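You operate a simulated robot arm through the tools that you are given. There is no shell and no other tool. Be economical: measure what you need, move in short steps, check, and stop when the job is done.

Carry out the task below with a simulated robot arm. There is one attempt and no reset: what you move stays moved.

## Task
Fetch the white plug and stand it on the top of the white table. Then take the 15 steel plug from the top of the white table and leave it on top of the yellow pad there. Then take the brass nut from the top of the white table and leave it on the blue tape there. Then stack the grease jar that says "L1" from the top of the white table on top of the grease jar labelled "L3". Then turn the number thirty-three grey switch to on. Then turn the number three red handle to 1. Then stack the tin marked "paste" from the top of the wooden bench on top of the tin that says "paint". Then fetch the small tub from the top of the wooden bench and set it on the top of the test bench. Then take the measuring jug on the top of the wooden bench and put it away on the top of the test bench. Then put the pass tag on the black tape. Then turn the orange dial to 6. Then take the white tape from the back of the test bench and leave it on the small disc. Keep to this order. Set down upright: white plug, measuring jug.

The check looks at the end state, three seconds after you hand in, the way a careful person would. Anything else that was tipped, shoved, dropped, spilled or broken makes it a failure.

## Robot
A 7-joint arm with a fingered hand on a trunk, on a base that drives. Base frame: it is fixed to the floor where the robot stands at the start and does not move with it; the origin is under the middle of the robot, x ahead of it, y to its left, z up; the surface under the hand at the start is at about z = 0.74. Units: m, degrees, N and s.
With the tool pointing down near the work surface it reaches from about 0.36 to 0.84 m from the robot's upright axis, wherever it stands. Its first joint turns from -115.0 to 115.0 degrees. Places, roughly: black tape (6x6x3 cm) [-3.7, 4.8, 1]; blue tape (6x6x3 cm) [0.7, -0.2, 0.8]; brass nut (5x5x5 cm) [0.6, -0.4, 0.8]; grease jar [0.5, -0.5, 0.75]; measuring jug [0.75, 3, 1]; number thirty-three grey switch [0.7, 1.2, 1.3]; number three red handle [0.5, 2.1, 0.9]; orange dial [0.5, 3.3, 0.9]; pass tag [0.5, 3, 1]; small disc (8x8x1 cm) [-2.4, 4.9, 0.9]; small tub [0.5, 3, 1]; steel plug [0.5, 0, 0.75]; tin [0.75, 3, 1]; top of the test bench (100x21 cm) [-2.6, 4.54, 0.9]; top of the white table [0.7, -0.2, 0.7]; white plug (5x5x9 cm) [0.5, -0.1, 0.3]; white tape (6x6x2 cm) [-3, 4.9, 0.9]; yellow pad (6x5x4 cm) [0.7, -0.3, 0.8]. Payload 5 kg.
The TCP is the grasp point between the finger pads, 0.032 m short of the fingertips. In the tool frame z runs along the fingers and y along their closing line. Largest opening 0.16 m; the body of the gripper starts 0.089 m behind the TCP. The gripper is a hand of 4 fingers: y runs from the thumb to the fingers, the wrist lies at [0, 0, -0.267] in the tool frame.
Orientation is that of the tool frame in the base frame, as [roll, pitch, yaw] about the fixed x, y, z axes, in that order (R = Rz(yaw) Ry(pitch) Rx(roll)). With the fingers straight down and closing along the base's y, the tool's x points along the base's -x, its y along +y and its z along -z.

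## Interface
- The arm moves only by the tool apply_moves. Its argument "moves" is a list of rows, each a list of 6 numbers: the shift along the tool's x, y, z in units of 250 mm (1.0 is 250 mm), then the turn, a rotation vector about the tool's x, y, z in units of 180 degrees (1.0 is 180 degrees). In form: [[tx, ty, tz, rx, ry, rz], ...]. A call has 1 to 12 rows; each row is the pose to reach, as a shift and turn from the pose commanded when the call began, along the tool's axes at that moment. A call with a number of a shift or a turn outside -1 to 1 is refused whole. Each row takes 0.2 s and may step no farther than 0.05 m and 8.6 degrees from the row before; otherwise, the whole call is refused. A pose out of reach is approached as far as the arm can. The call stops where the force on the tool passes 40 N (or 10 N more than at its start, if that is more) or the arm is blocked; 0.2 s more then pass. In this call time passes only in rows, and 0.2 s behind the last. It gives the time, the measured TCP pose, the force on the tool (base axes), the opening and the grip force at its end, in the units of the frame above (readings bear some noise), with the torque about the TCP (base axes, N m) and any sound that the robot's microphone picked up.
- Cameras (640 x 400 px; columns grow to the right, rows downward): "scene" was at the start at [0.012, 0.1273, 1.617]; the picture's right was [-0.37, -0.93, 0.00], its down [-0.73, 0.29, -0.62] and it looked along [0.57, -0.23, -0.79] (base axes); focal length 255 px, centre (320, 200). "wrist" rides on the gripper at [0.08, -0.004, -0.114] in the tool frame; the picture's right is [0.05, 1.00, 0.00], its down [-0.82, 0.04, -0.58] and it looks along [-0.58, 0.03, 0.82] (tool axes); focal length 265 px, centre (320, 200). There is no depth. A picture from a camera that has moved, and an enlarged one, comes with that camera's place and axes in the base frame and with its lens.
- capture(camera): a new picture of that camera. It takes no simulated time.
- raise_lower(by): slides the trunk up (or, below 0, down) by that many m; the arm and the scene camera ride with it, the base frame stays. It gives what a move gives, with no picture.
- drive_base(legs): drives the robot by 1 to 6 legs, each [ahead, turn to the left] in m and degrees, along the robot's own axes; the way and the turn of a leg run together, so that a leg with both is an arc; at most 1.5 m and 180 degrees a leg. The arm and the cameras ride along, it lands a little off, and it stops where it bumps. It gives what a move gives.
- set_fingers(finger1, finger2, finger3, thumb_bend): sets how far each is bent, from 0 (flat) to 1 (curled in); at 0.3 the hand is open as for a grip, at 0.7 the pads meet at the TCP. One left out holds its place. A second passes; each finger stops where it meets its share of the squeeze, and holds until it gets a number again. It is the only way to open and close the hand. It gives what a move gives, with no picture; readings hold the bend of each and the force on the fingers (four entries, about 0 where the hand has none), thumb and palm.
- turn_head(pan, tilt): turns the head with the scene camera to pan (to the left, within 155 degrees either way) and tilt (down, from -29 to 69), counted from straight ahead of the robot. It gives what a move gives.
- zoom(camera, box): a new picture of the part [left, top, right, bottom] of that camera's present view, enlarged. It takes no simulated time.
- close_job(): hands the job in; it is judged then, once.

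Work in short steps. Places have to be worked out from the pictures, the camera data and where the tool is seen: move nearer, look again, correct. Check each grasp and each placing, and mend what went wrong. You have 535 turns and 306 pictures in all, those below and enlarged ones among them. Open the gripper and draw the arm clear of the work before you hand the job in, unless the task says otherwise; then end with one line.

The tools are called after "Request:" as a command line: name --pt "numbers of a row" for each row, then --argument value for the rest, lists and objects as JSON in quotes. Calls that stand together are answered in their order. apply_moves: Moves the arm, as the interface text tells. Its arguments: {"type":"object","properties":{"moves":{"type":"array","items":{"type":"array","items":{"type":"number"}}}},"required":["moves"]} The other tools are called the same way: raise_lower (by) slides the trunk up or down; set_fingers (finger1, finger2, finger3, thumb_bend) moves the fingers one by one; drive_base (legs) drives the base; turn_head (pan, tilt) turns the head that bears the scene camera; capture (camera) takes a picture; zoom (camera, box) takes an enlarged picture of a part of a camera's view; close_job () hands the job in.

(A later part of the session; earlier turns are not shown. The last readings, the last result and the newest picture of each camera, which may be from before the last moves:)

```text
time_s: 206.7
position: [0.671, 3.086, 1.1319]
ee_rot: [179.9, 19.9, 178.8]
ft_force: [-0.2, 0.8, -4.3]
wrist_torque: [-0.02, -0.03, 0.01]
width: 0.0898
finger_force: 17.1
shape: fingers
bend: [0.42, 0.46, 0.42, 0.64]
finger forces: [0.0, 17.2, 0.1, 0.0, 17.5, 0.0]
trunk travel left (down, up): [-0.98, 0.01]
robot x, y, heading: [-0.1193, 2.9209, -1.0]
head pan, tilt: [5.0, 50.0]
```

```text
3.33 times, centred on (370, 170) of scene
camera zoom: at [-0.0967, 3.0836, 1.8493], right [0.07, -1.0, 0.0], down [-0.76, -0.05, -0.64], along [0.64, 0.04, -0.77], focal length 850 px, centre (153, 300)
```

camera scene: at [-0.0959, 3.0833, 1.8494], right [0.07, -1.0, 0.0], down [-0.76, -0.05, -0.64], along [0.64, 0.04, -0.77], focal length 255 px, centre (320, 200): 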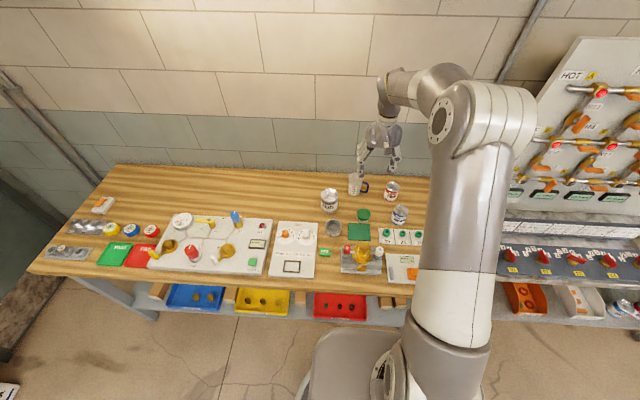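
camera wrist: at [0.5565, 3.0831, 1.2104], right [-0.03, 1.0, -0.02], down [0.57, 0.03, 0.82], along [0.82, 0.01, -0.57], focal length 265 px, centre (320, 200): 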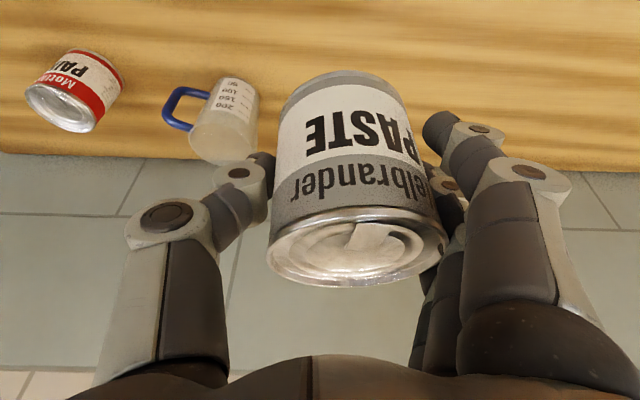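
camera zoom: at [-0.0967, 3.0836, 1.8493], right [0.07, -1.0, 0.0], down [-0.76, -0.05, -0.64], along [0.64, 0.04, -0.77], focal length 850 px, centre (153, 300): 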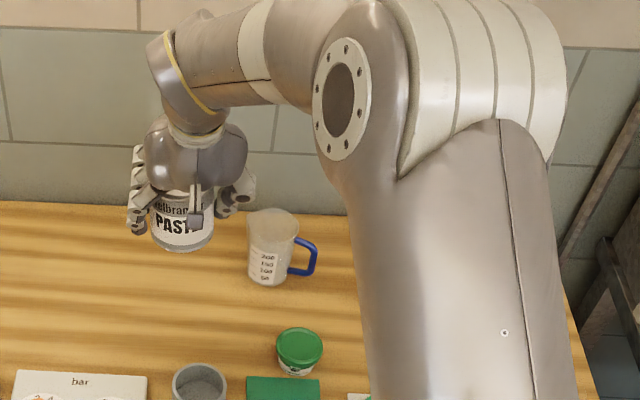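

The tin hangs upright, with its centre at TCP +(−0.003, +0.018). I carry it across, above the jug, toward PAINT.

Request:
apply_moves --pt "-0.018 -0.16 0.007 0 0 0" --pt "-0.036 -0.32 0.013 0 0 0" --pt "-0.054 -0.48 0.02 0 0 0" --pt "-0.072 -0.64 0.026 0 0 0" --pt "-0.09 -0.8 0.033 0 0 0"

Request:
apply_moves --pt "-0.078 -0.141 0.028 0 0 0" --pt "-0.156 -0.282 0.057 0 0 0" --pt "-0.234 -0.423 0.085 0 0 0"

Request:
capture --camera "wrist"

Request:
zoom --camera "scene" --box '[330, 110, 490, 230]'

```text
time_s: 207.8
position: [0.6902, 2.8825, 1.1273]
ee_rot: [179.7, 20.0, 178.8]
ft_force: [-0.6, 0.1, -3.1]
wrist_torque: [-0.01, 0.01, 0.01]
width: 0.0898
finger_force: 16.7
shape: fingers
bend: [0.42, 0.46, 0.42, 0.64]
finger forces: [0.1, 16.9, 0.0, 0.0, 17.3, 0.0]
trunk travel left (down, up): [-0.98, 0.01]
robot x, y, heading: [-0.1192, 2.9213, -1.2]
head pan, tilt: [5.0, 50.0]
```

```text
time_s: 208.7
position: [0.751, 2.7768, 1.1254]
ee_rot: [179.8, 20.0, 178.7]
ft_force: [0.4, -0.6, -3.9]
wrist_torque: [0.01, 0.04, 0.0]
width: 0.0896
finger_force: 16.6
shape: fingers
bend: [0.42, 0.46, 0.42, 0.64]
finger forces: [0.0, 16.5, 0.2, 0.0, 16.7, 0.0]
trunk travel left (down, up): [-0.98, 0.01]
robot x, y, heading: [-0.1139, 2.9241, -1.1]
head pan, tilt: [5.0, 50.0]
```

```text
150 pictures are left
camera wrist: at [0.6378, 2.7729, 1.2066], right [-0.03, 1.0, -0.01], down [0.57, 0.03, 0.82], along [0.82, 0.01, -0.57], focal length 265 px, centre (320, 200)
```

wrist: 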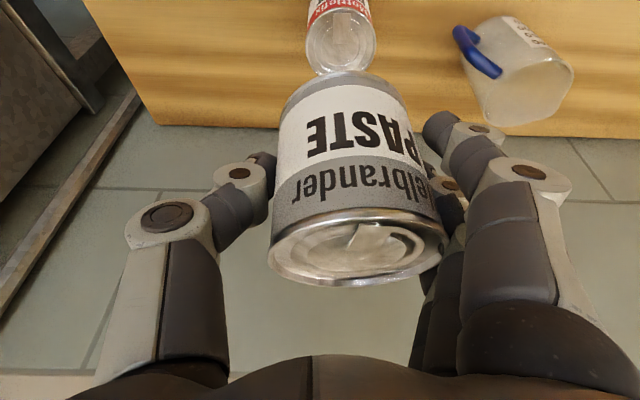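

```text
3.33 times, centred on (410, 170) of scene
camera zoom: at [-0.094, 3.0804, 1.8497], right [0.07, -1.0, 0.0], down [-0.77, -0.05, -0.64], along [0.64, 0.04, -0.77], focal length 850 px, centre (20, 300)
```

zoom: 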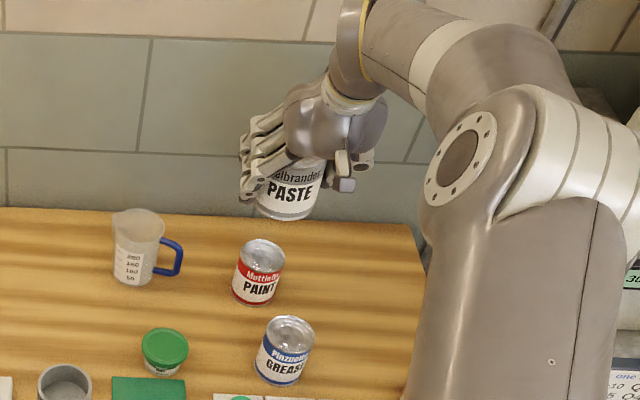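

PASTE is over PAINT within about 5 mm. I correct y by -4 mm and lower to 2.5 cm above it.

Request:
apply_moves --pt "0.04 -0.016 0.107 0 0 0" --pt "0.08 -0.016 0.213 0 0 0" --pt "0.116 -0.016 0.32 0 0 0"

Request:
capture --camera "wrist"

Request:
zoom --camera "scene" --box '[360, 130, 456, 200]'

```text
time_s: 209.4
position: [0.7518, 2.7738, 1.0416]
ee_rot: [179.9, 19.9, 178.8]
ft_force: [0.2, -0.4, -2.6]
wrist_torque: [-0.01, 0.03, -0.03]
width: 0.0893
finger_force: 16.7
shape: fingers
bend: [0.42, 0.46, 0.42, 0.64]
finger forces: [0.0, 16.7, 0.0, 0.0, 16.8, 0.1]
trunk travel left (down, up): [-0.98, 0.01]
robot x, y, heading: [-0.1178, 2.9222, -1.1]
head pan, tilt: [5.0, 50.0]
```

```text
148 pictures are left
camera wrist: at [0.6376, 2.7706, 1.1219], right [-0.03, 1.0, -0.02], down [0.57, 0.03, 0.82], along [0.82, 0.01, -0.57], focal length 265 px, centre (320, 200)
```

wrist: 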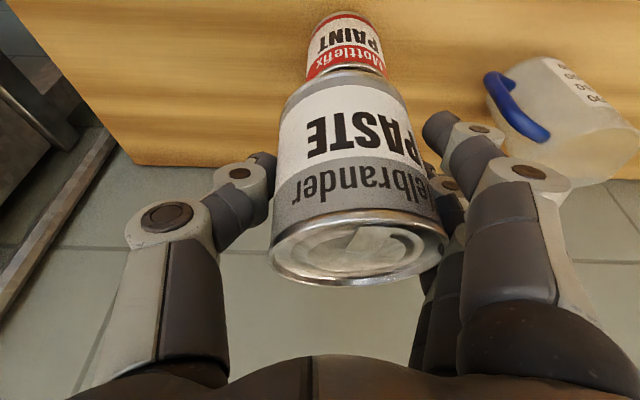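

```text
5.71 times, centred on (408, 165) of scene
camera zoom: at [-0.0939, 3.0825, 1.8495], right [0.07, -1.0, 0.0], down [-0.77, -0.05, -0.64], along [0.64, 0.04, -0.77], focal length 1457 px, centre (-183, 400)
```

zoom: 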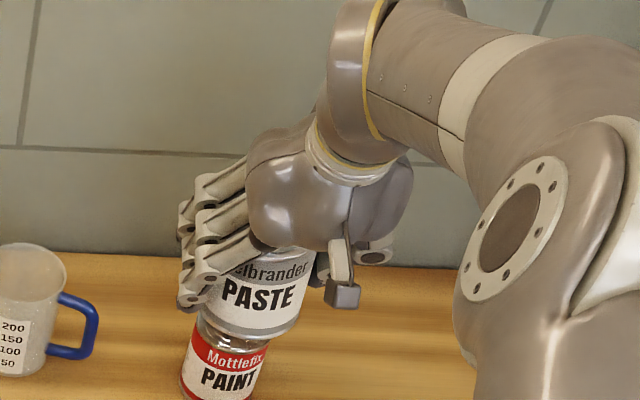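

Request:
zoom --camera "wrist" --box '[270, 0, 430, 100]'

```text
4.00 times, centred on (350, 50) of wrist
camera zoom: at [0.6376, 2.7706, 1.1219], right [-0.03, 1.0, -0.02], down [0.57, 0.03, 0.82], along [0.82, 0.01, -0.57], focal length 1062 px, centre (200, 800)
```

zoom: 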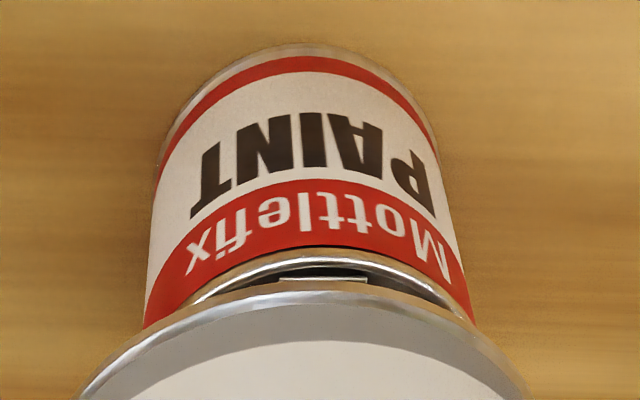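

By the enlarged wrist view PASTE is at (0.750, 2.787) and PAINT at (0.7515, 2.790): nearly concentric. I lower to contact.

Request:
apply_moves --pt "0.012 0.012 0.034 0 0 0" --pt "0.0246 0.012 0.0677 0 0 0"

Request:
apply_moves --pt "0.0041 0 0.0113 0 0 0" --pt "0.0068 0 0.0188 0 0 0"

Request:
apply_moves --pt "0.0027 0 0.0075 0 0 0" --pt "0.0041 0 0.0113 0 0 0"

```text
time_s: 210.1
position: [0.75, 2.7756, 1.0263]
ee_rot: [179.9, 20.0, 178.8]
ft_force: [-0.6, 0.0, -3.4]
wrist_torque: [-0.05, 0.0, 0.01]
width: 0.0891
finger_force: 16.9
shape: fingers
bend: [0.42, 0.46, 0.42, 0.64]
finger forces: [0.0, 16.5, 0.1, 0.1, 16.7, 0.0]
trunk travel left (down, up): [-0.98, 0.01]
robot x, y, heading: [-0.1188, 2.922, -1.3]
head pan, tilt: [5.0, 50.0]
```

```text
time_s: 210.7
position: [0.7514, 2.778, 1.019]
ee_rot: [179.9, 20.1, 178.8]
ft_force: [-1.4, -0.5, -2.7]
wrist_torque: [-0.07, 0.05, -0.04]
width: 0.0893
finger_force: 16.3
shape: fingers
bend: [0.42, 0.46, 0.42, 0.64]
finger forces: [0.0, 16.6, 0.1, 0.0, 16.7, 0.0]
trunk travel left (down, up): [-0.98, 0.01]
robot x, y, heading: [-0.1188, 2.9228, -1.3]
head pan, tilt: [5.0, 50.0]
```

```text
time_s: 211.2
position: [0.7504, 2.7781, 1.0181]
ee_rot: [179.9, 20.1, 178.7]
ft_force: [-0.7, 0.1, 1.1]
wrist_torque: [0.12, -0.03, -0.01]
width: 0.0891
finger_force: 16.7
shape: fingers
bend: [0.42, 0.46, 0.42, 0.64]
finger forces: [0.0, 17.0, 0.0, 0.1, 17.1, 0.0]
trunk travel left (down, up): [-0.98, 0.01]
robot x, y, heading: [-0.1203, 2.9222, -1.4]
head pan, tilt: [5.0, 50.0]
```

Contact starting; a little more, then release.

Request:
apply_moves --pt "0.002 0 0.0056 0 0 0" --pt "0.0041 0 0.0113 0 0 0"

Request:
set_fingers --finger2 0.42 --thumb_bend 0.44

Request:
capture --camera "wrist"

Request:
zoom --camera "scene" --box '[360, 130, 456, 200]'

```text
time_s: 211.8
position: [0.7492, 2.7771, 1.017]
ee_rot: [-180.0, 20.2, 178.8]
ft_force: [0.0, -0.7, 11.0]
wrist_torque: [0.54, -0.16, -0.03]
width: 0.0887
finger_force: 16.6
shape: fingers
bend: [0.42, 0.46, 0.42, 0.65]
finger forces: [0.1, 16.7, 0.0, 0.0, 17.2, 0.1]
trunk travel left (down, up): [-0.98, 0.01]
robot x, y, heading: [-0.1183, 2.9222, -1.0]
head pan, tilt: [5.0, 50.0]
```

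```text
time_s: 212.8
position: [0.7505, 2.7782, 1.0138]
ee_rot: [179.9, 19.9, 178.8]
ft_force: [-0.3, 0.7, 0.6]
wrist_torque: [-0.01, 0.01, 0.01]
width: 0.1187
finger_force: 0.1
shape: fingers
bend: [0.42, 0.42, 0.42, 0.44]
finger forces: [0.1, 0.5, 0.0, 0.1, 0.1, 0.1]
trunk travel left (down, up): [-0.98, 0.01]
robot x, y, heading: [-0.1208, 2.923, -1.1]
head pan, tilt: [5.0, 50.0]
```

```text
145 pictures are left
camera wrist: at [0.6366, 2.7751, 1.0943], right [-0.03, 1.0, -0.02], down [0.57, 0.03, 0.82], along [0.82, 0.01, -0.57], focal length 265 px, centre (320, 200)
```

wrist: 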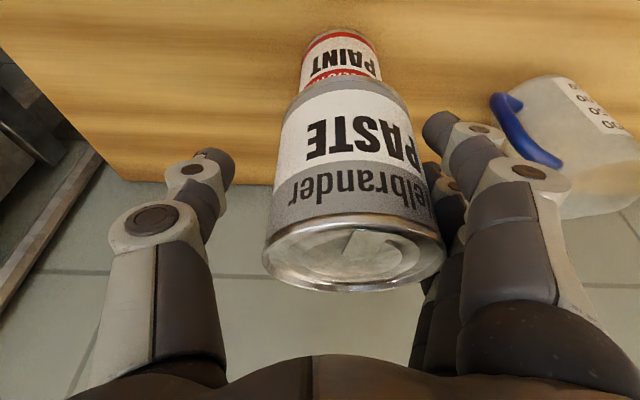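

```text
5.71 times, centred on (408, 165) of scene
camera zoom: at [-0.0959, 3.0834, 1.8494], right [0.07, -1.0, 0.0], down [-0.76, -0.05, -0.64], along [0.64, 0.04, -0.77], focal length 1457 px, centre (-183, 400)
```

zoom: 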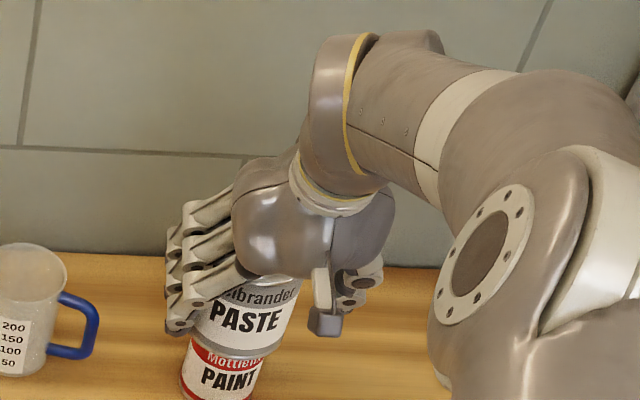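

PASTE stands on PAINT. I ease the hand 6 mm to +y off finger 2, then rise straight up.

Request:
apply_moves --pt "0 0.024 0 0 0 0" --pt "-0.055 0.024 -0.15 0 0 0" --pt "-0.11 0.024 -0.3 0 0 0" --pt "-0.17 0.024 -0.46 0 0 0" --pt "-0.2 0.024 -0.62 0 0 0"

Request:
capture --camera "wrist"

Request:
zoom --camera "scene" --box '[330, 130, 458, 220]'

```text
time_s: 214.1
position: [0.7435, 2.7836, 1.1765]
ee_rot: [-180.0, 19.9, 178.7]
ft_force: [0.0, -0.3, 0.3]
wrist_torque: [-0.02, -0.01, -0.03]
width: 0.1186
finger_force: 0.2
shape: fingers
bend: [0.42, 0.42, 0.42, 0.44]
finger forces: [0.0, 0.1, 0.0, 0.1, 0.0, 0.0]
trunk travel left (down, up): [-0.98, 0.01]
robot x, y, heading: [-0.1213, 2.9207, -1.5]
head pan, tilt: [5.0, 50.0]
```

```text
143 pictures are left
camera wrist: at [0.6295, 2.7809, 1.2583], right [-0.03, 1.0, -0.02], down [0.57, 0.03, 0.82], along [0.82, 0.01, -0.57], focal length 265 px, centre (320, 200)
```

wrist: 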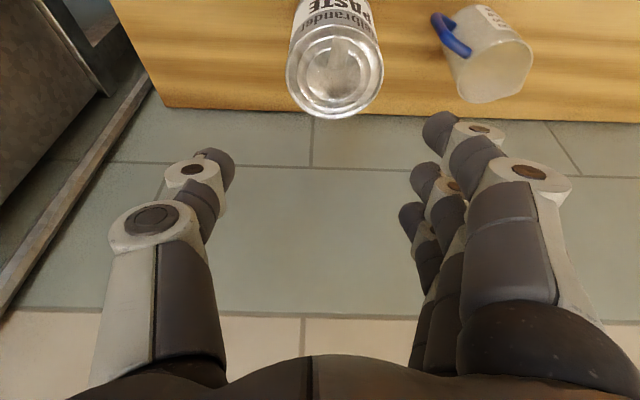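

```text
4.44 times, centred on (394, 175) of scene
camera zoom: at [-0.0976, 3.0838, 1.8493], right [0.07, -1.0, 0.0], down [-0.76, -0.05, -0.64], along [0.64, 0.04, -0.77], focal length 1133 px, centre (-9, 311)
```

zoom: 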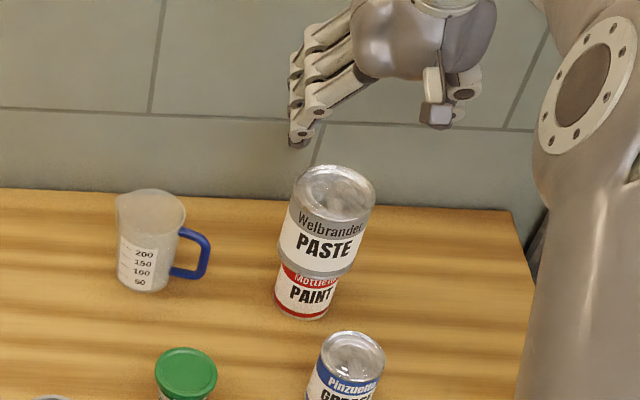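

PASTE is neatly stacked on PAINT. Next the green-lidded small tub at about (0.597, 2.93): I return the hand to vertical above it.

Request:
apply_moves --pt "0.139 0.114 0.02 0 0.022 0" --pt "0.278 0.229 0.04 0 0.044 0" --pt "0.416 0.343 0.07 0 0.067 0" --pt "0.555 0.458 0.11 0 0.089 0" --pt "0.694 0.572 0.158 0 0.111 0"

Request:
set_fingers --finger1 0.46 --finger2 0.48 --finger3 0.46 --thumb_bend 0.48

Request:
capture --camera "wrist"

Request:
zoom --camera "scene" --box '[310, 170, 438, 260]'

```text
time_s: 215.2
position: [0.5983, 2.9326, 1.0814]
ee_rot: [180.0, 0.0, 178.9]
ft_force: [-0.8, -0.2, -0.6]
wrist_torque: [-0.04, -0.01, 0.01]
width: 0.1186
finger_force: 0.1
shape: fingers
bend: [0.42, 0.42, 0.42, 0.44]
finger forces: [0.0, 0.1, 0.0, 0.0, 0.1, 0.0]
trunk travel left (down, up): [-0.98, 0.01]
robot x, y, heading: [-0.1167, 2.9207, -1.1]
head pan, tilt: [5.0, 50.0]
```

```text
time_s: 216.2
position: [0.5972, 2.9302, 1.0807]
ee_rot: [179.9, 0.1, 178.7]
ft_force: [0.6, 0.0, -0.3]
wrist_torque: [-0.01, 0.02, -0.03]
width: 0.1039
finger_force: 0.2
shape: fingers
bend: [0.46, 0.48, 0.46, 0.48]
finger forces: [0.0, 0.0, 0.0, 0.0, 0.1, 0.1]
trunk travel left (down, up): [-0.98, 0.01]
robot x, y, heading: [-0.1186, 2.9223, -1.2]
head pan, tilt: [5.0, 50.0]
```

```text
141 pictures are left
camera wrist: at [0.5185, 2.9264, 1.1959], right [-0.03, 1.0, 0.0], down [0.82, 0.03, 0.58], along [0.58, 0.02, -0.82], focal length 265 px, centre (320, 200)
```

wrist: 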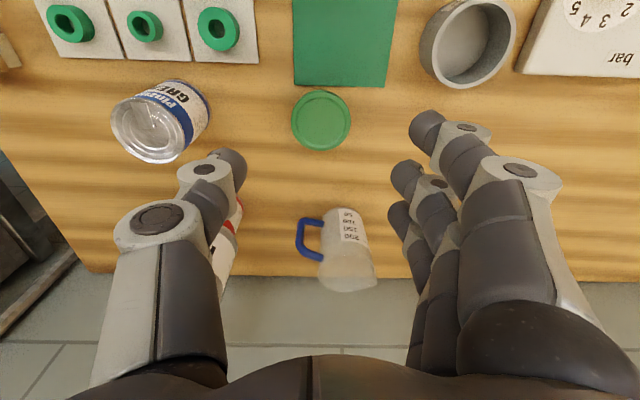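

```text
4.44 times, centred on (374, 215) of scene
camera zoom: at [-0.096, 3.0833, 1.8494], right [0.07, -1.0, 0.0], down [-0.76, -0.05, -0.64], along [0.64, 0.04, -0.77], focal length 1133 px, centre (80, 133)
```

zoom: 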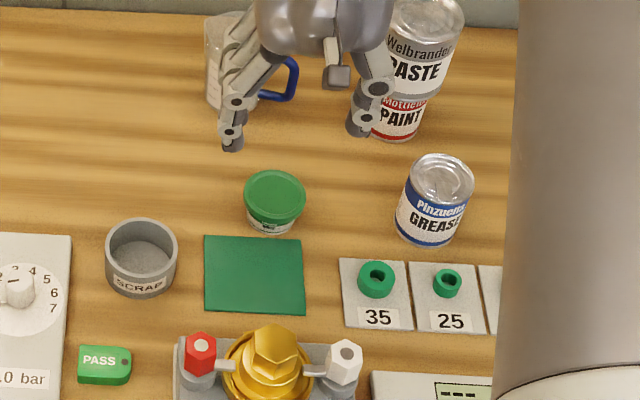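

Tub lid centre is (0.609, 2.930) at z 0.925. I descend to z 0.925 with the fingers either side.

Request:
apply_moves --pt "-0.047 0 0.16 0 0 0" --pt "-0.047 0 0.33 0 0 0" --pt "-0.047 0 0.5 0 0 0" --pt "-0.047 0 0.622 0 0 0"

Request:
set_fingers --finger2 0.7 --thumb_bend 0.7

Request:
capture --camera "wrist"

```text
time_s: 217.2
position: [0.6098, 2.9306, 0.9275]
ee_rot: [179.9, 0.0, 178.7]
ft_force: [0.4, 0.5, 0.5]
wrist_torque: [-0.03, 0.03, 0.0]
width: 0.1039
finger_force: 0.0
shape: fingers
bend: [0.46, 0.48, 0.46, 0.48]
finger forces: [0.0, 0.0, 0.0, 0.0, 0.0, 0.1]
trunk travel left (down, up): [-0.98, 0.01]
robot x, y, heading: [-0.1151, 2.9247, -1.3]
head pan, tilt: [5.0, 50.0]
```

```text
time_s: 218.2
position: [0.6097, 2.9295, 0.9275]
ee_rot: [179.9, 0.0, 178.7]
ft_force: [0.1, 0.1, -0.7]
wrist_torque: [0.01, -0.02, 0.01]
width: 0.0777
finger_force: 13.5
shape: fingers
bend: [0.46, 0.55, 0.46, 0.66]
finger forces: [0.1, 13.3, 0.0, 0.1, 13.9, 0.0]
trunk travel left (down, up): [-0.98, 0.01]
robot x, y, heading: [-0.1149, 2.9228, -1.3]
head pan, tilt: [5.0, 50.0]
```

```text
139 pictures are left
camera wrist: at [0.5304, 2.9267, 1.0418], right [-0.03, 1.0, 0.0], down [0.82, 0.03, 0.58], along [0.58, 0.02, -0.82], focal length 265 px, centre (320, 200)
```

wrist: 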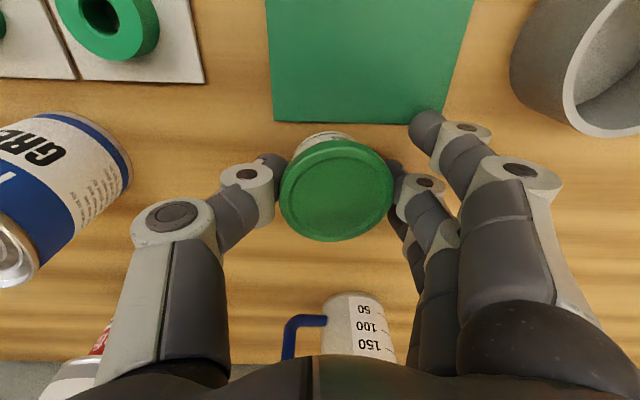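

Gripped under the lid at 13 N. I lift it clear and draw the arm in.

Request:
apply_moves --pt "0 0 -0.1 0 0 0" --pt "0 0 -0.28 0 0 0" --pt "0 0 -0.46 0 0 0" --pt "0.08 0 -0.62 0 0 0" --pt "0.22 0 -0.72 0 0 0" --pt "0.38 0 -0.8 0 0 0" --pt "0.56 0 -0.85 0 0 0"

Request:
capture --camera "wrist"

Request:
turn_head --pan 110 --tilt 25

Request:
capture --camera "scene"

```text
time_s: 219.8
position: [0.466, 2.9311, 1.1391]
ee_rot: [-180.0, 0.1, 178.8]
ft_force: [-0.3, -0.1, -1.0]
wrist_torque: [-0.03, -0.04, 0.01]
width: 0.0777
finger_force: 13.3
shape: fingers
bend: [0.46, 0.55, 0.46, 0.66]
finger forces: [0.1, 13.3, 0.1, 0.0, 14.0, 0.1]
trunk travel left (down, up): [-0.98, 0.01]
robot x, y, heading: [-0.1165, 2.9214, -1.4]
head pan, tilt: [5.0, 50.0]
```

```text
138 pictures are left
camera wrist: at [0.3865, 2.9283, 1.2532], right [-0.03, 1.0, 0.0], down [0.82, 0.02, 0.58], along [0.58, 0.02, -0.82], focal length 265 px, centre (320, 200)
```

wrist: 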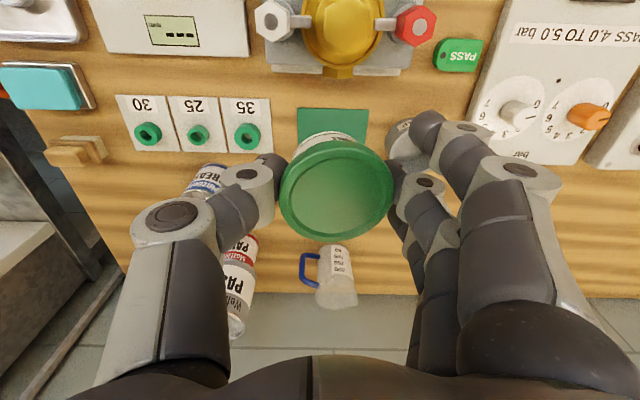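

```text
time_s: 221.7
position: [0.4679, 2.9324, 1.1371]
ee_rot: [179.9, 0.0, 178.9]
ft_force: [0.3, 0.2, -1.2]
wrist_torque: [0.02, 0.01, 0.01]
width: 0.0777
finger_force: 13.7
shape: fingers
bend: [0.46, 0.55, 0.46, 0.66]
finger forces: [0.0, 13.4, 0.1, 0.0, 14.0, 0.0]
trunk travel left (down, up): [-0.98, 0.01]
robot x, y, heading: [-0.1163, 2.923, -1.2]
head pan, tilt: [110.0, 25.0]
```

```text
137 pictures are left
camera scene: at [-0.2024, 3.1656, 1.8869], right [0.95, 0.32, 0.0], down [0.14, -0.4, -0.91], along [-0.29, 0.86, -0.42], focal length 255 px, centre (320, 200)
```

scene: 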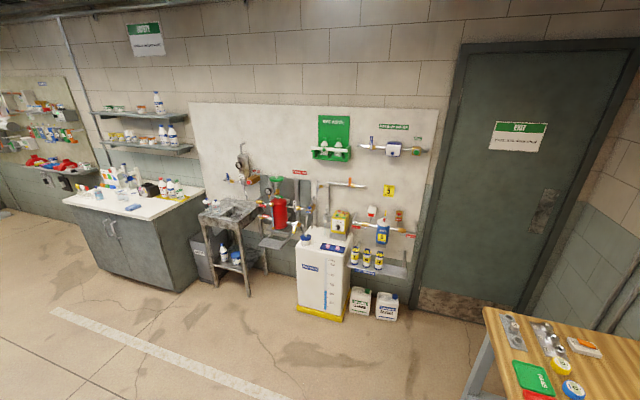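

The tub is secure and the way is clear; the test bench is the grey cabinet on the left. I drive there.

Request:
drive_base --legs '[[-0.5, 0], [0, 154], [1.2, 0], [1.0, 0], [0, -63]]'

Request:
turn_head --pan 0 --tilt 40

Request:
capture --camera "scene"

Request:
capture --camera "wrist"

```text
time_s: 244.1
position: [-2.6103, 4.4942, 1.1378]
ee_rot: [179.9, 0.0, -88.4]
ft_force: [0.3, -0.5, -0.8]
wrist_torque: [0.0, -0.02, 0.03]
width: 0.0776
finger_force: 14.0
shape: fingers
bend: [0.46, 0.55, 0.46, 0.66]
finger forces: [0.1, 13.4, 0.0, 0.0, 13.6, 0.0]
trunk travel left (down, up): [-0.98, 0.01]
robot x, y, heading: [-2.5719, 3.9112, 91.6]
head pan, tilt: [110.0, 25.0]
```

```text
time_s: 246.0
position: [-2.6105, 4.4922, 1.1382]
ee_rot: [179.8, 0.0, -88.5]
ft_force: [0.2, 0.3, -1.2]
wrist_torque: [0.02, 0.03, 0.0]
width: 0.0775
finger_force: 13.9
shape: fingers
bend: [0.46, 0.55, 0.46, 0.66]
finger forces: [0.1, 13.3, 0.0, 0.0, 13.7, 0.0]
trunk travel left (down, up): [-0.98, 0.01]
robot x, y, heading: [-2.5718, 3.9096, 91.6]
head pan, tilt: [0.0, 40.0]
```

```text
136 pictures are left
camera scene: at [-2.7281, 3.9278, 1.8636], right [1.0, 0.03, 0.0], down [0.02, -0.64, -0.77], along [-0.02, 0.77, -0.64], focal length 255 px, centre (320, 200)
```

scene: 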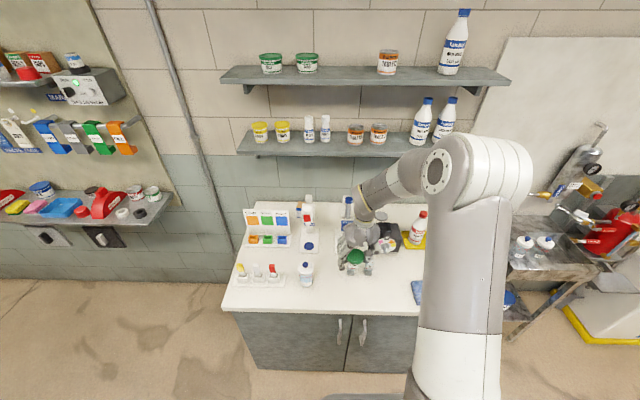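

```text
135 pictures are left
camera wrist: at [-2.6032, 4.4123, 1.2521], right [-1.0, -0.08, 0.0], down [-0.06, 0.81, 0.58], along [-0.05, 0.58, -0.82], focal length 265 px, centre (320, 200)
```

wrist: 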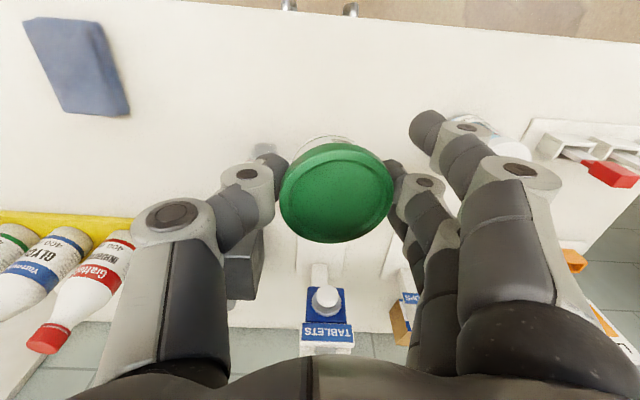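

I look closer at the bench's front strip for free spots.

Request:
zoom --camera "scene" --box '[215, 195, 445, 325]'

```text
2.78 times, centred on (330, 260) of scene
camera zoom: at [-2.7281, 3.9278, 1.8636], right [1.0, 0.03, 0.0], down [0.02, -0.64, -0.77], along [-0.02, 0.77, -0.64], focal length 710 px, centre (292, 33)
```

zoom: 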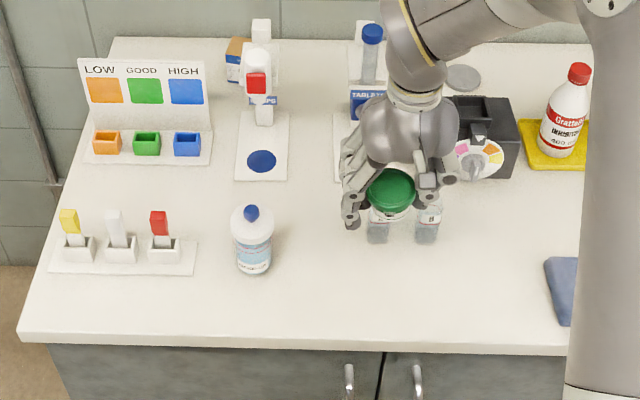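

The strip is free between the bottle at x≈-2.80 and the cloth at x≈-2.35, with two vials behind at y≈4.58. I lower the tub toward (-2.655, 4.485).

Request:
apply_moves --pt "0.012 0.144 0.04 0 0 0" --pt "0.012 0.144 0.22 0 0 0" --pt "0.012 0.144 0.4 0 0 0" --pt "0.012 0.144 0.58 0 0 0" --pt "0.012 0.144 0.68 0 0 0"

Request:
capture --camera "wrist"

Request:
zoom --camera "scene" --box '[280, 230, 440, 320]'

```text
time_s: 247.2
position: [-2.6483, 4.4916, 0.9693]
ee_rot: [180.0, 0.0, -88.3]
ft_force: [-0.9, 0.5, -1.3]
wrist_torque: [0.0, 0.03, 0.01]
width: 0.0773
finger_force: 13.5
shape: fingers
bend: [0.46, 0.55, 0.46, 0.66]
finger forces: [0.0, 13.4, 0.0, 0.0, 13.7, 0.0]
trunk travel left (down, up): [-0.98, 0.01]
robot x, y, heading: [-2.5717, 3.9071, 91.6]
head pan, tilt: [0.0, 40.0]
```

```text
133 pictures are left
camera wrist: at [-2.641, 4.411, 1.0832], right [-1.0, -0.08, 0.0], down [-0.06, 0.81, 0.58], along [-0.05, 0.58, -0.82], focal length 265 px, centre (320, 200)
```

wrist: 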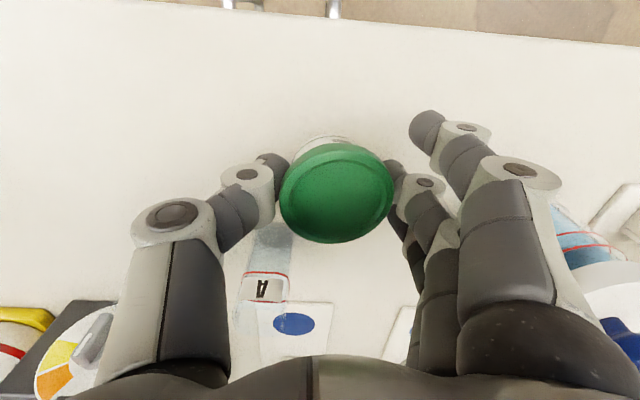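

```text
4.00 times, centred on (360, 275) of scene
camera zoom: at [-2.7286, 3.9279, 1.8636], right [1.0, 0.03, 0.0], down [0.02, -0.64, -0.77], along [-0.02, 0.77, -0.64], focal length 1020 px, centre (160, -100)
```

zoom: 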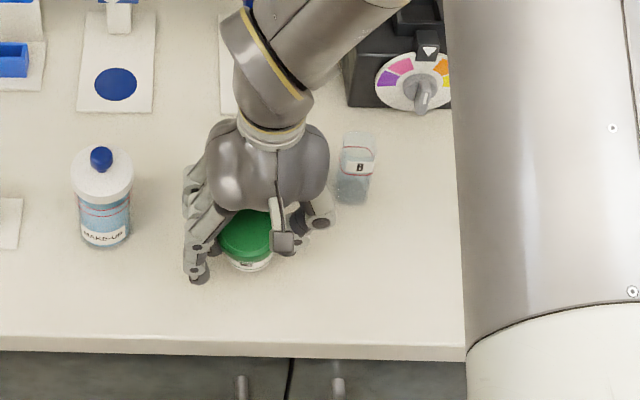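

Clear of the vials and bottle. I lower to contact in small steps.

Request:
apply_moves --pt "0 0 0.04 0 0 0" --pt "0 0 0.08 0 0 0"

Request:
apply_moves --pt "0 0 0.01 0 0 0" --pt "0 0 0.02 0 0 0"

Request:
apply_moves --pt "0 0 0.008 0 0 0" --pt "0 0 0.014 0 0 0"

```text
time_s: 247.8
position: [-2.6476, 4.4903, 0.9475]
ee_rot: [179.9, 0.0, -88.5]
ft_force: [0.3, 1.2, -0.6]
wrist_torque: [0.02, 0.03, 0.0]
width: 0.0772
finger_force: 13.6
shape: fingers
bend: [0.46, 0.55, 0.46, 0.66]
finger forces: [0.1, 13.3, 0.1, 0.0, 13.7, 0.0]
trunk travel left (down, up): [-0.98, 0.01]
robot x, y, heading: [-2.5716, 3.905, 91.5]
head pan, tilt: [0.0, 40.0]
```

```text
time_s: 248.4
position: [-2.6469, 4.4903, 0.9451]
ee_rot: [179.9, 0.0, -88.4]
ft_force: [2.6, -0.8, 7.8]
wrist_torque: [-0.02, 0.14, 0.05]
width: 0.0771
finger_force: 13.2
shape: fingers
bend: [0.46, 0.55, 0.46, 0.66]
finger forces: [0.0, 11.1, 0.0, 0.0, 14.5, 0.0]
trunk travel left (down, up): [-0.98, 0.01]
robot x, y, heading: [-2.5674, 3.9102, 91.5]
head pan, tilt: [0.0, 40.0]
```

```text
time_s: 249.0
position: [-2.6469, 4.49, 0.9406]
ee_rot: [180.0, 0.0, -88.5]
ft_force: [2.2, 0.3, 10.2]
wrist_torque: [0.02, 0.18, -0.01]
width: 0.0763
finger_force: 12.4
shape: fingers
bend: [0.46, 0.55, 0.46, 0.67]
finger forces: [0.0, 11.0, 0.0, 0.0, 14.2, 0.0]
trunk travel left (down, up): [-0.98, 0.01]
robot x, y, heading: [-2.5791, 3.9113, 91.6]
head pan, tilt: [0.0, 40.0]
```

The tub touches down with 10 N. I release and rise.

Request:
set_fingers --finger2 0.48 --thumb_bend 0.48

Request:
capture --camera "wrist"

Request:
apply_moves --pt "0 0 -0.1 0 0 0" --pt "0 0 -0.28 0 0 0" --pt "0 0 -0.46 0 0 0" --pt "0 0 -0.64 0 0 0" --pt "0.1 0 -0.8 0 0 0"

Request:
zoom --camera "scene" --box '[215, 195, 445, 325]'

```text
time_s: 250.0
position: [-2.6468, 4.4886, 0.941]
ee_rot: [179.8, 0.1, -88.4]
ft_force: [-4.5, -2.1, 17.0]
wrist_torque: [-0.07, -0.82, -0.02]
width: 0.1002
finger_force: 8.4
shape: fingers
bend: [0.46, 0.48, 0.46, 0.49]
finger forces: [0.1, 0.0, 0.1, 0.1, 17.0, 0.0]
trunk travel left (down, up): [-0.98, 0.01]
robot x, y, heading: [-2.5792, 3.9079, 91.7]
head pan, tilt: [0.0, 40.0]
```

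```text
131 pictures are left
camera wrist: at [-2.64, 4.4074, 1.0547], right [-1.0, -0.08, 0.0], down [-0.06, 0.81, 0.58], along [-0.05, 0.58, -0.82], focal length 265 px, centre (320, 200)
```

wrist: 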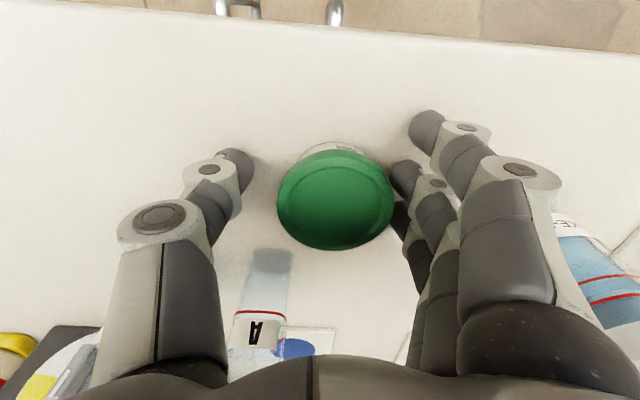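

```text
time_s: 251.2
position: [-2.6451, 4.4639, 1.1405]
ee_rot: [-180.0, 0.0, -88.5]
ft_force: [-1.0, -0.5, -0.2]
wrist_torque: [0.08, 0.02, -0.01]
width: 0.1032
finger_force: 0.0
shape: fingers
bend: [0.46, 0.48, 0.46, 0.48]
finger forces: [0.0, 0.0, 0.1, 0.0, 0.0, 0.0]
trunk travel left (down, up): [-0.98, 0.01]
robot x, y, heading: [-2.5726, 3.9067, 91.4]
head pan, tilt: [0.0, 40.0]
```

```text
2.78 times, centred on (330, 260) of scene
camera zoom: at [-2.7282, 3.9244, 1.8635], right [1.0, 0.03, 0.0], down [0.02, -0.64, -0.77], along [-0.02, 0.77, -0.64], focal length 710 px, centre (292, 33)
```

zoom: 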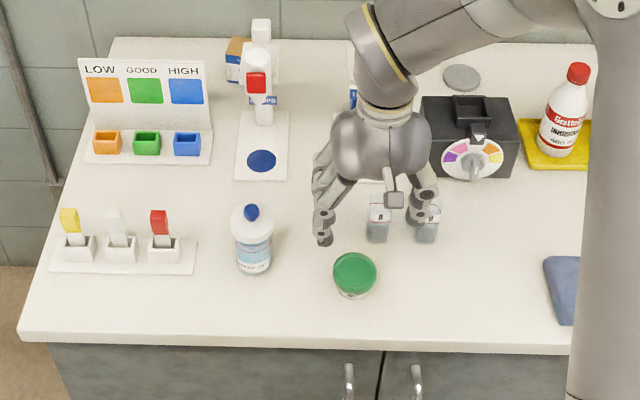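

The tub stands on the test bench. I drive back to the wooden bench for the jug.

Request:
drive_base --legs '[[0, 63], [-1.2, 0], [-1.0, 0], [0, -154], [0.48, 0]]'

Request:
turn_head --pan 5 --tilt 48

Request:
capture --camera "wrist"

Request:
zoom --camera "scene" --box '[290, 130, 450, 240]'

```text
time_s: 273.7
position: [0.4685, 3.0193, 1.1403]
ee_rot: [179.9, -0.1, -178.7]
ft_force: [0.2, 0.6, -0.3]
wrist_torque: [-0.01, 0.05, 0.0]
width: 0.1029
finger_force: 0.2
shape: fingers
bend: [0.46, 0.48, 0.46, 0.48]
finger forces: [0.1, 0.0, 0.0, 0.1, 0.0, 0.1]
trunk travel left (down, up): [-0.98, 0.01]
robot x, y, heading: [-0.0939, 2.9461, 1.7]
head pan, tilt: [0.0, 40.0]
```

```text
time_s: 274.4
position: [0.4674, 3.0199, 1.1393]
ee_rot: [179.9, 0.0, -178.6]
ft_force: [0.7, 0.0, -0.2]
wrist_torque: [0.03, -0.02, 0.01]
width: 0.1029
finger_force: 0.0
shape: fingers
bend: [0.46, 0.48, 0.46, 0.48]
finger forces: [0.0, 0.1, 0.1, 0.1, 0.1, 0.0]
trunk travel left (down, up): [-0.98, 0.01]
robot x, y, heading: [-0.0894, 2.9474, 1.5]
head pan, tilt: [5.0, 48.0]
```

```text
129 pictures are left
camera wrist: at [0.3885, 3.0129, 1.2539], right [-0.08, 1.0, 0.0], down [0.81, 0.06, 0.58], along [0.58, 0.05, -0.82], focal length 265 px, centre (320, 200)
```

wrist: 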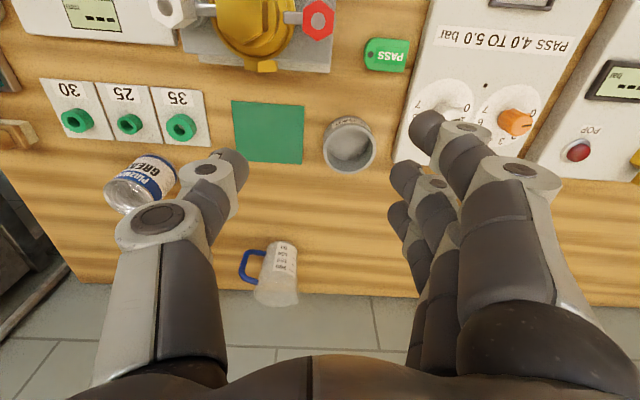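

```text
3.64 times, centred on (370, 185) of scene
camera zoom: at [-0.0754, 3.111, 1.8522], right [0.11, -0.99, 0.0], down [-0.74, -0.08, -0.67], along [0.67, 0.08, -0.74], focal length 927 px, centre (138, 254)
```

zoom: 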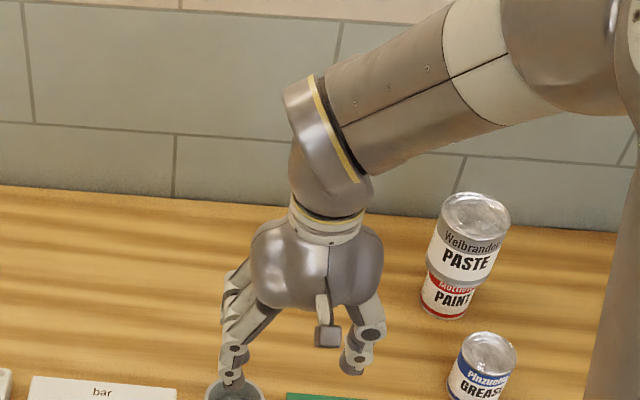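

The jug is at about (0.77, 2.967), its handle to -y, rim z≈0.99. To keep off the handle I turn the hand 45° and open wider, moving nearer.

Request:
set_fingers --finger1 0.4 --finger2 0.42 --finger3 0.4 --thumb_bend 0.42

Request:
apply_moves --pt "-0.128 -0.017 0.007 0 0 0.042" --pt "-0.257 -0.033 0.013 0 0 0.084" --pt "-0.385 -0.05 0.02 0 0 0.126" --pt "-0.513 -0.067 0.027 0 0 0.168" --pt "-0.642 -0.083 0.033 0 0 0.21" --pt "-0.77 -0.1 0.04 0 0 0.25"

Request:
capture --camera "wrist"

Request:
zoom --camera "scene" --box '[290, 130, 450, 240]'

```text
time_s: 275.4
position: [0.4668, 3.0198, 1.1399]
ee_rot: [179.9, 0.1, -178.6]
ft_force: [0.4, 0.6, 0.4]
wrist_torque: [-0.04, 0.01, -0.01]
width: 0.1264
finger_force: 0.2
shape: fingers
bend: [0.4, 0.42, 0.4, 0.42]
finger forces: [0.0, 0.0, 0.1, 0.1, 0.0, 0.0]
trunk travel left (down, up): [-0.98, 0.01]
robot x, y, heading: [-0.0946, 2.9473, 1.5]
head pan, tilt: [5.0, 48.0]
```

```text
time_s: 276.8
position: [0.6624, 2.9988, 1.1281]
ee_rot: [180.0, -0.1, 136.3]
ft_force: [-0.2, 0.2, 0.3]
wrist_torque: [-0.02, 0.01, 0.02]
width: 0.1266
finger_force: 0.0
shape: fingers
bend: [0.4, 0.42, 0.4, 0.42]
finger forces: [0.0, 0.0, 0.0, 0.1, 0.0, 0.1]
trunk travel left (down, up): [-0.98, 0.01]
robot x, y, heading: [-0.0904, 2.9495, 1.5]
head pan, tilt: [5.0, 48.0]
```

```text
127 pictures are left
camera wrist: at [0.6026, 3.0513, 1.2429], right [0.65, 0.76, 0.0], down [0.62, -0.53, 0.58], along [0.44, -0.38, -0.82], focal length 265 px, centre (320, 200)
```

wrist: 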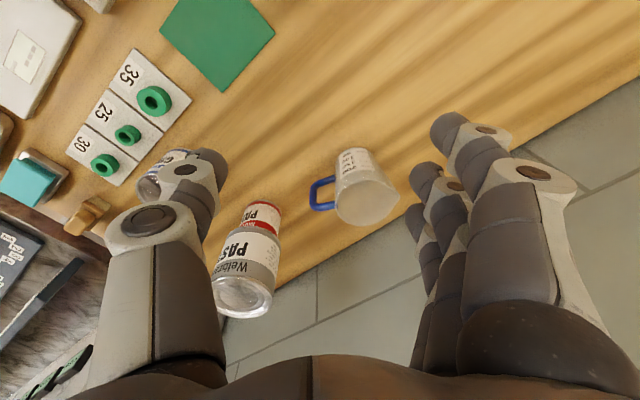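

```text
3.64 times, centred on (370, 185) of scene
camera zoom: at [-0.0735, 3.1111, 1.8521], right [0.11, -0.99, 0.0], down [-0.74, -0.08, -0.67], along [0.66, 0.08, -0.74], focal length 927 px, centre (138, 254)
```

zoom: 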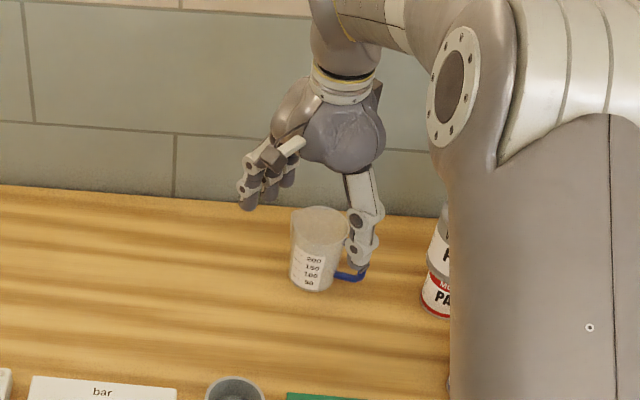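

The jug's axis is (0.768, 2.975), rim 0.995, handle toward -y. I turn 15° more so the thumb is well off the handle, then lean the hand 20°.

Request:
apply_moves --pt "0 0 0 0 0 0.042" --pt "0 0 0 0 0 0.083"

Request:
apply_moves --pt "0 0 0 0 -0.037 0" --pt "0 0 0 0 -0.074 0" --pt "0 0 0 0 -0.111 0"

Request:
capture --camera "wrist"

```text
time_s: 277.4
position: [0.6602, 3.0005, 1.1287]
ee_rot: [179.9, -0.1, 121.5]
ft_force: [-0.1, -0.4, 0.2]
wrist_torque: [0.0, -0.01, -0.02]
width: 0.1267
finger_force: 0.0
shape: fingers
bend: [0.4, 0.42, 0.4, 0.42]
finger forces: [0.1, 0.0, 0.1, 0.0, 0.1, 0.0]
trunk travel left (down, up): [-0.98, 0.01]
robot x, y, heading: [-0.094, 2.948, 1.4]
head pan, tilt: [5.0, 48.0]
```

```text
time_s: 278.2
position: [0.6586, 3.0023, 1.1297]
ee_rot: [-180.0, 20.1, 121.5]
ft_force: [0.5, -0.4, -0.8]
wrist_torque: [-0.04, -0.04, 0.03]
width: 0.1266
finger_force: 0.1
shape: fingers
bend: [0.4, 0.42, 0.4, 0.42]
finger forces: [0.0, 0.1, 0.0, 0.0, 0.0, 0.0]
trunk travel left (down, up): [-0.98, 0.01]
robot x, y, heading: [-0.0888, 2.9469, 1.5]
head pan, tilt: [5.0, 48.0]
```

```text
125 pictures are left
camera wrist: at [0.5981, 3.0957, 1.2093], right [0.83, 0.56, -0.02], down [0.33, -0.46, 0.82], along [0.45, -0.69, -0.57], focal length 265 px, centre (320, 200)
```

wrist: 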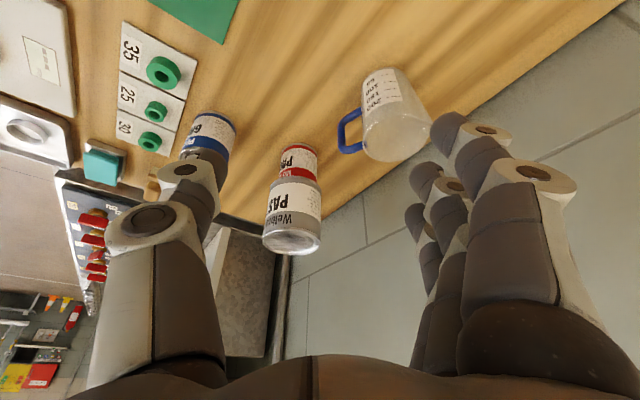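

I move over the jug first, then check before descending.

Request:
apply_moves --pt "-0.084 0.104 0.073 0 0 0" --pt "-0.167 0.209 0.146 0 0 0" --pt "-0.251 0.313 0.219 0 0 0"

Request:
capture --camera "wrist"

Request:
zoom --camera "scene" --box '[290, 130, 450, 240]'

```text
time_s: 279.0
position: [0.7697, 2.9738, 1.0976]
ee_rot: [-180.0, 19.8, 121.5]
ft_force: [0.8, -0.3, 0.2]
wrist_torque: [-0.01, 0.04, 0.0]
width: 0.1269
finger_force: 0.0
shape: fingers
bend: [0.4, 0.42, 0.4, 0.42]
finger forces: [0.0, 0.1, 0.0, 0.0, 0.1, 0.0]
trunk travel left (down, up): [-0.98, 0.01]
robot x, y, heading: [-0.0919, 2.948, 1.4]
head pan, tilt: [5.0, 48.0]
```

```text
124 pictures are left
camera wrist: at [0.7075, 3.0677, 1.1776], right [0.83, 0.56, -0.02], down [0.34, -0.46, 0.82], along [0.45, -0.68, -0.57], focal length 265 px, centre (320, 200)
```

wrist: 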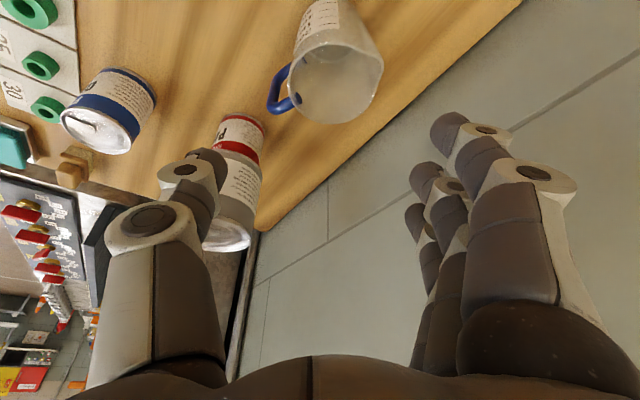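

```text
3.64 times, centred on (370, 185) of scene
camera zoom: at [-0.0723, 3.1108, 1.8522], right [0.11, -0.99, 0.0], down [-0.74, -0.08, -0.67], along [0.66, 0.08, -0.74], focal length 927 px, centre (138, 254)
```

zoom: 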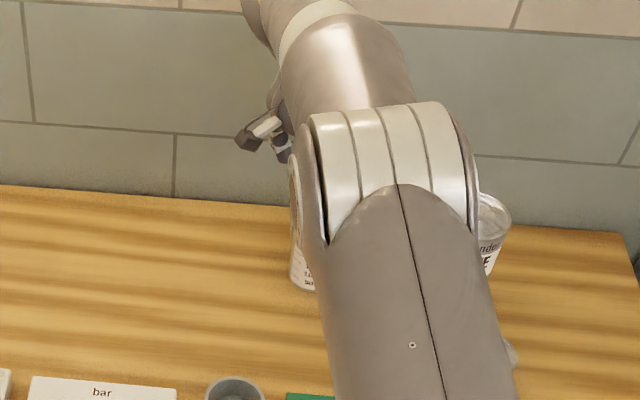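

The hand is centred over the jug, clear of the handle and tins. I descend to z 0.945.

Request:
apply_moves --pt "0.052 0.003 0.143 0 0 0" --pt "0.104 0.006 0.286 0 0 0" --pt "0.156 0.009 0.428 0 0 0" --pt "0.208 0.012 0.565 0 0 0"

Request:
capture --camera "wrist"

```text
time_s: 280.0
position: [0.7703, 2.9773, 0.9473]
ee_rot: [179.8, 20.0, 121.6]
ft_force: [1.2, 0.0, 1.7]
wrist_torque: [0.0, 0.09, -0.01]
width: 0.1265
finger_force: 0.0
shape: fingers
bend: [0.4, 0.42, 0.4, 0.42]
finger forces: [0.0, 0.0, 0.0, 0.0, 0.0, 0.0]
trunk travel left (down, up): [-0.98, 0.01]
robot x, y, heading: [-0.0926, 2.9444, 1.6]
head pan, tilt: [5.0, 48.0]
```

```text
122 pictures are left
camera wrist: at [0.7087, 3.071, 1.028], right [0.83, 0.56, -0.02], down [0.33, -0.46, 0.82], along [0.45, -0.68, -0.57], focal length 265 px, centre (320, 200)
```

wrist: 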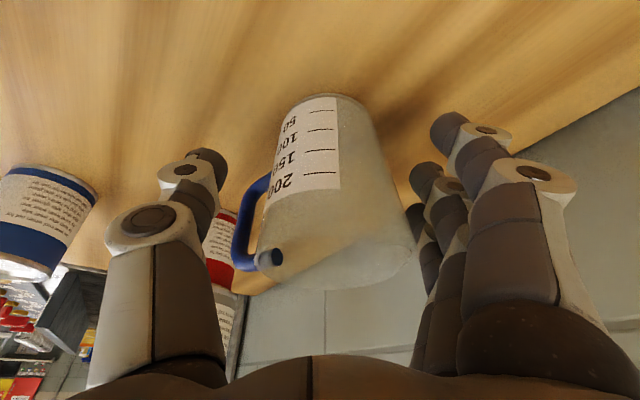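

The thumb would close onto the edge of the handle. I turn the hand 20° more around the jug to clear it.

Request:
apply_moves --pt "0 0 0 0 0 0.04" --pt "0 0 0 0 0 0.08" --pt "0 0 0 0 0 0.12"

Request:
capture --camera "wrist"

```text
time_s: 280.8
position: [0.7702, 2.977, 0.9483]
ee_rot: [172.3, 18.5, 98.6]
ft_force: [-0.4, 0.4, 1.0]
wrist_torque: [-0.01, -0.03, 0.01]
width: 0.1265
finger_force: 0.0
shape: fingers
bend: [0.4, 0.42, 0.4, 0.42]
finger forces: [0.0, 0.0, 0.0, 0.0, 0.0, 0.0]
trunk travel left (down, up): [-0.98, 0.01]
robot x, y, heading: [-0.0892, 2.9478, 1.6]
head pan, tilt: [5.0, 48.0]
```

```text
121 pictures are left
camera wrist: at [0.7358, 3.0838, 1.0299], right [0.97, 0.24, 0.11], down [0.05, -0.59, 0.81], along [0.26, -0.77, -0.58], focal length 265 px, centre (320, 200)
```

wrist: 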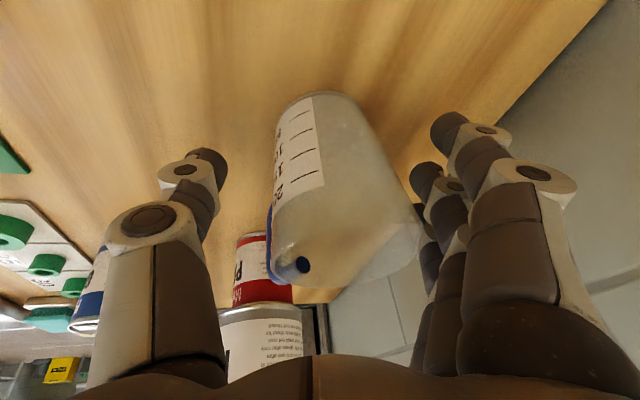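

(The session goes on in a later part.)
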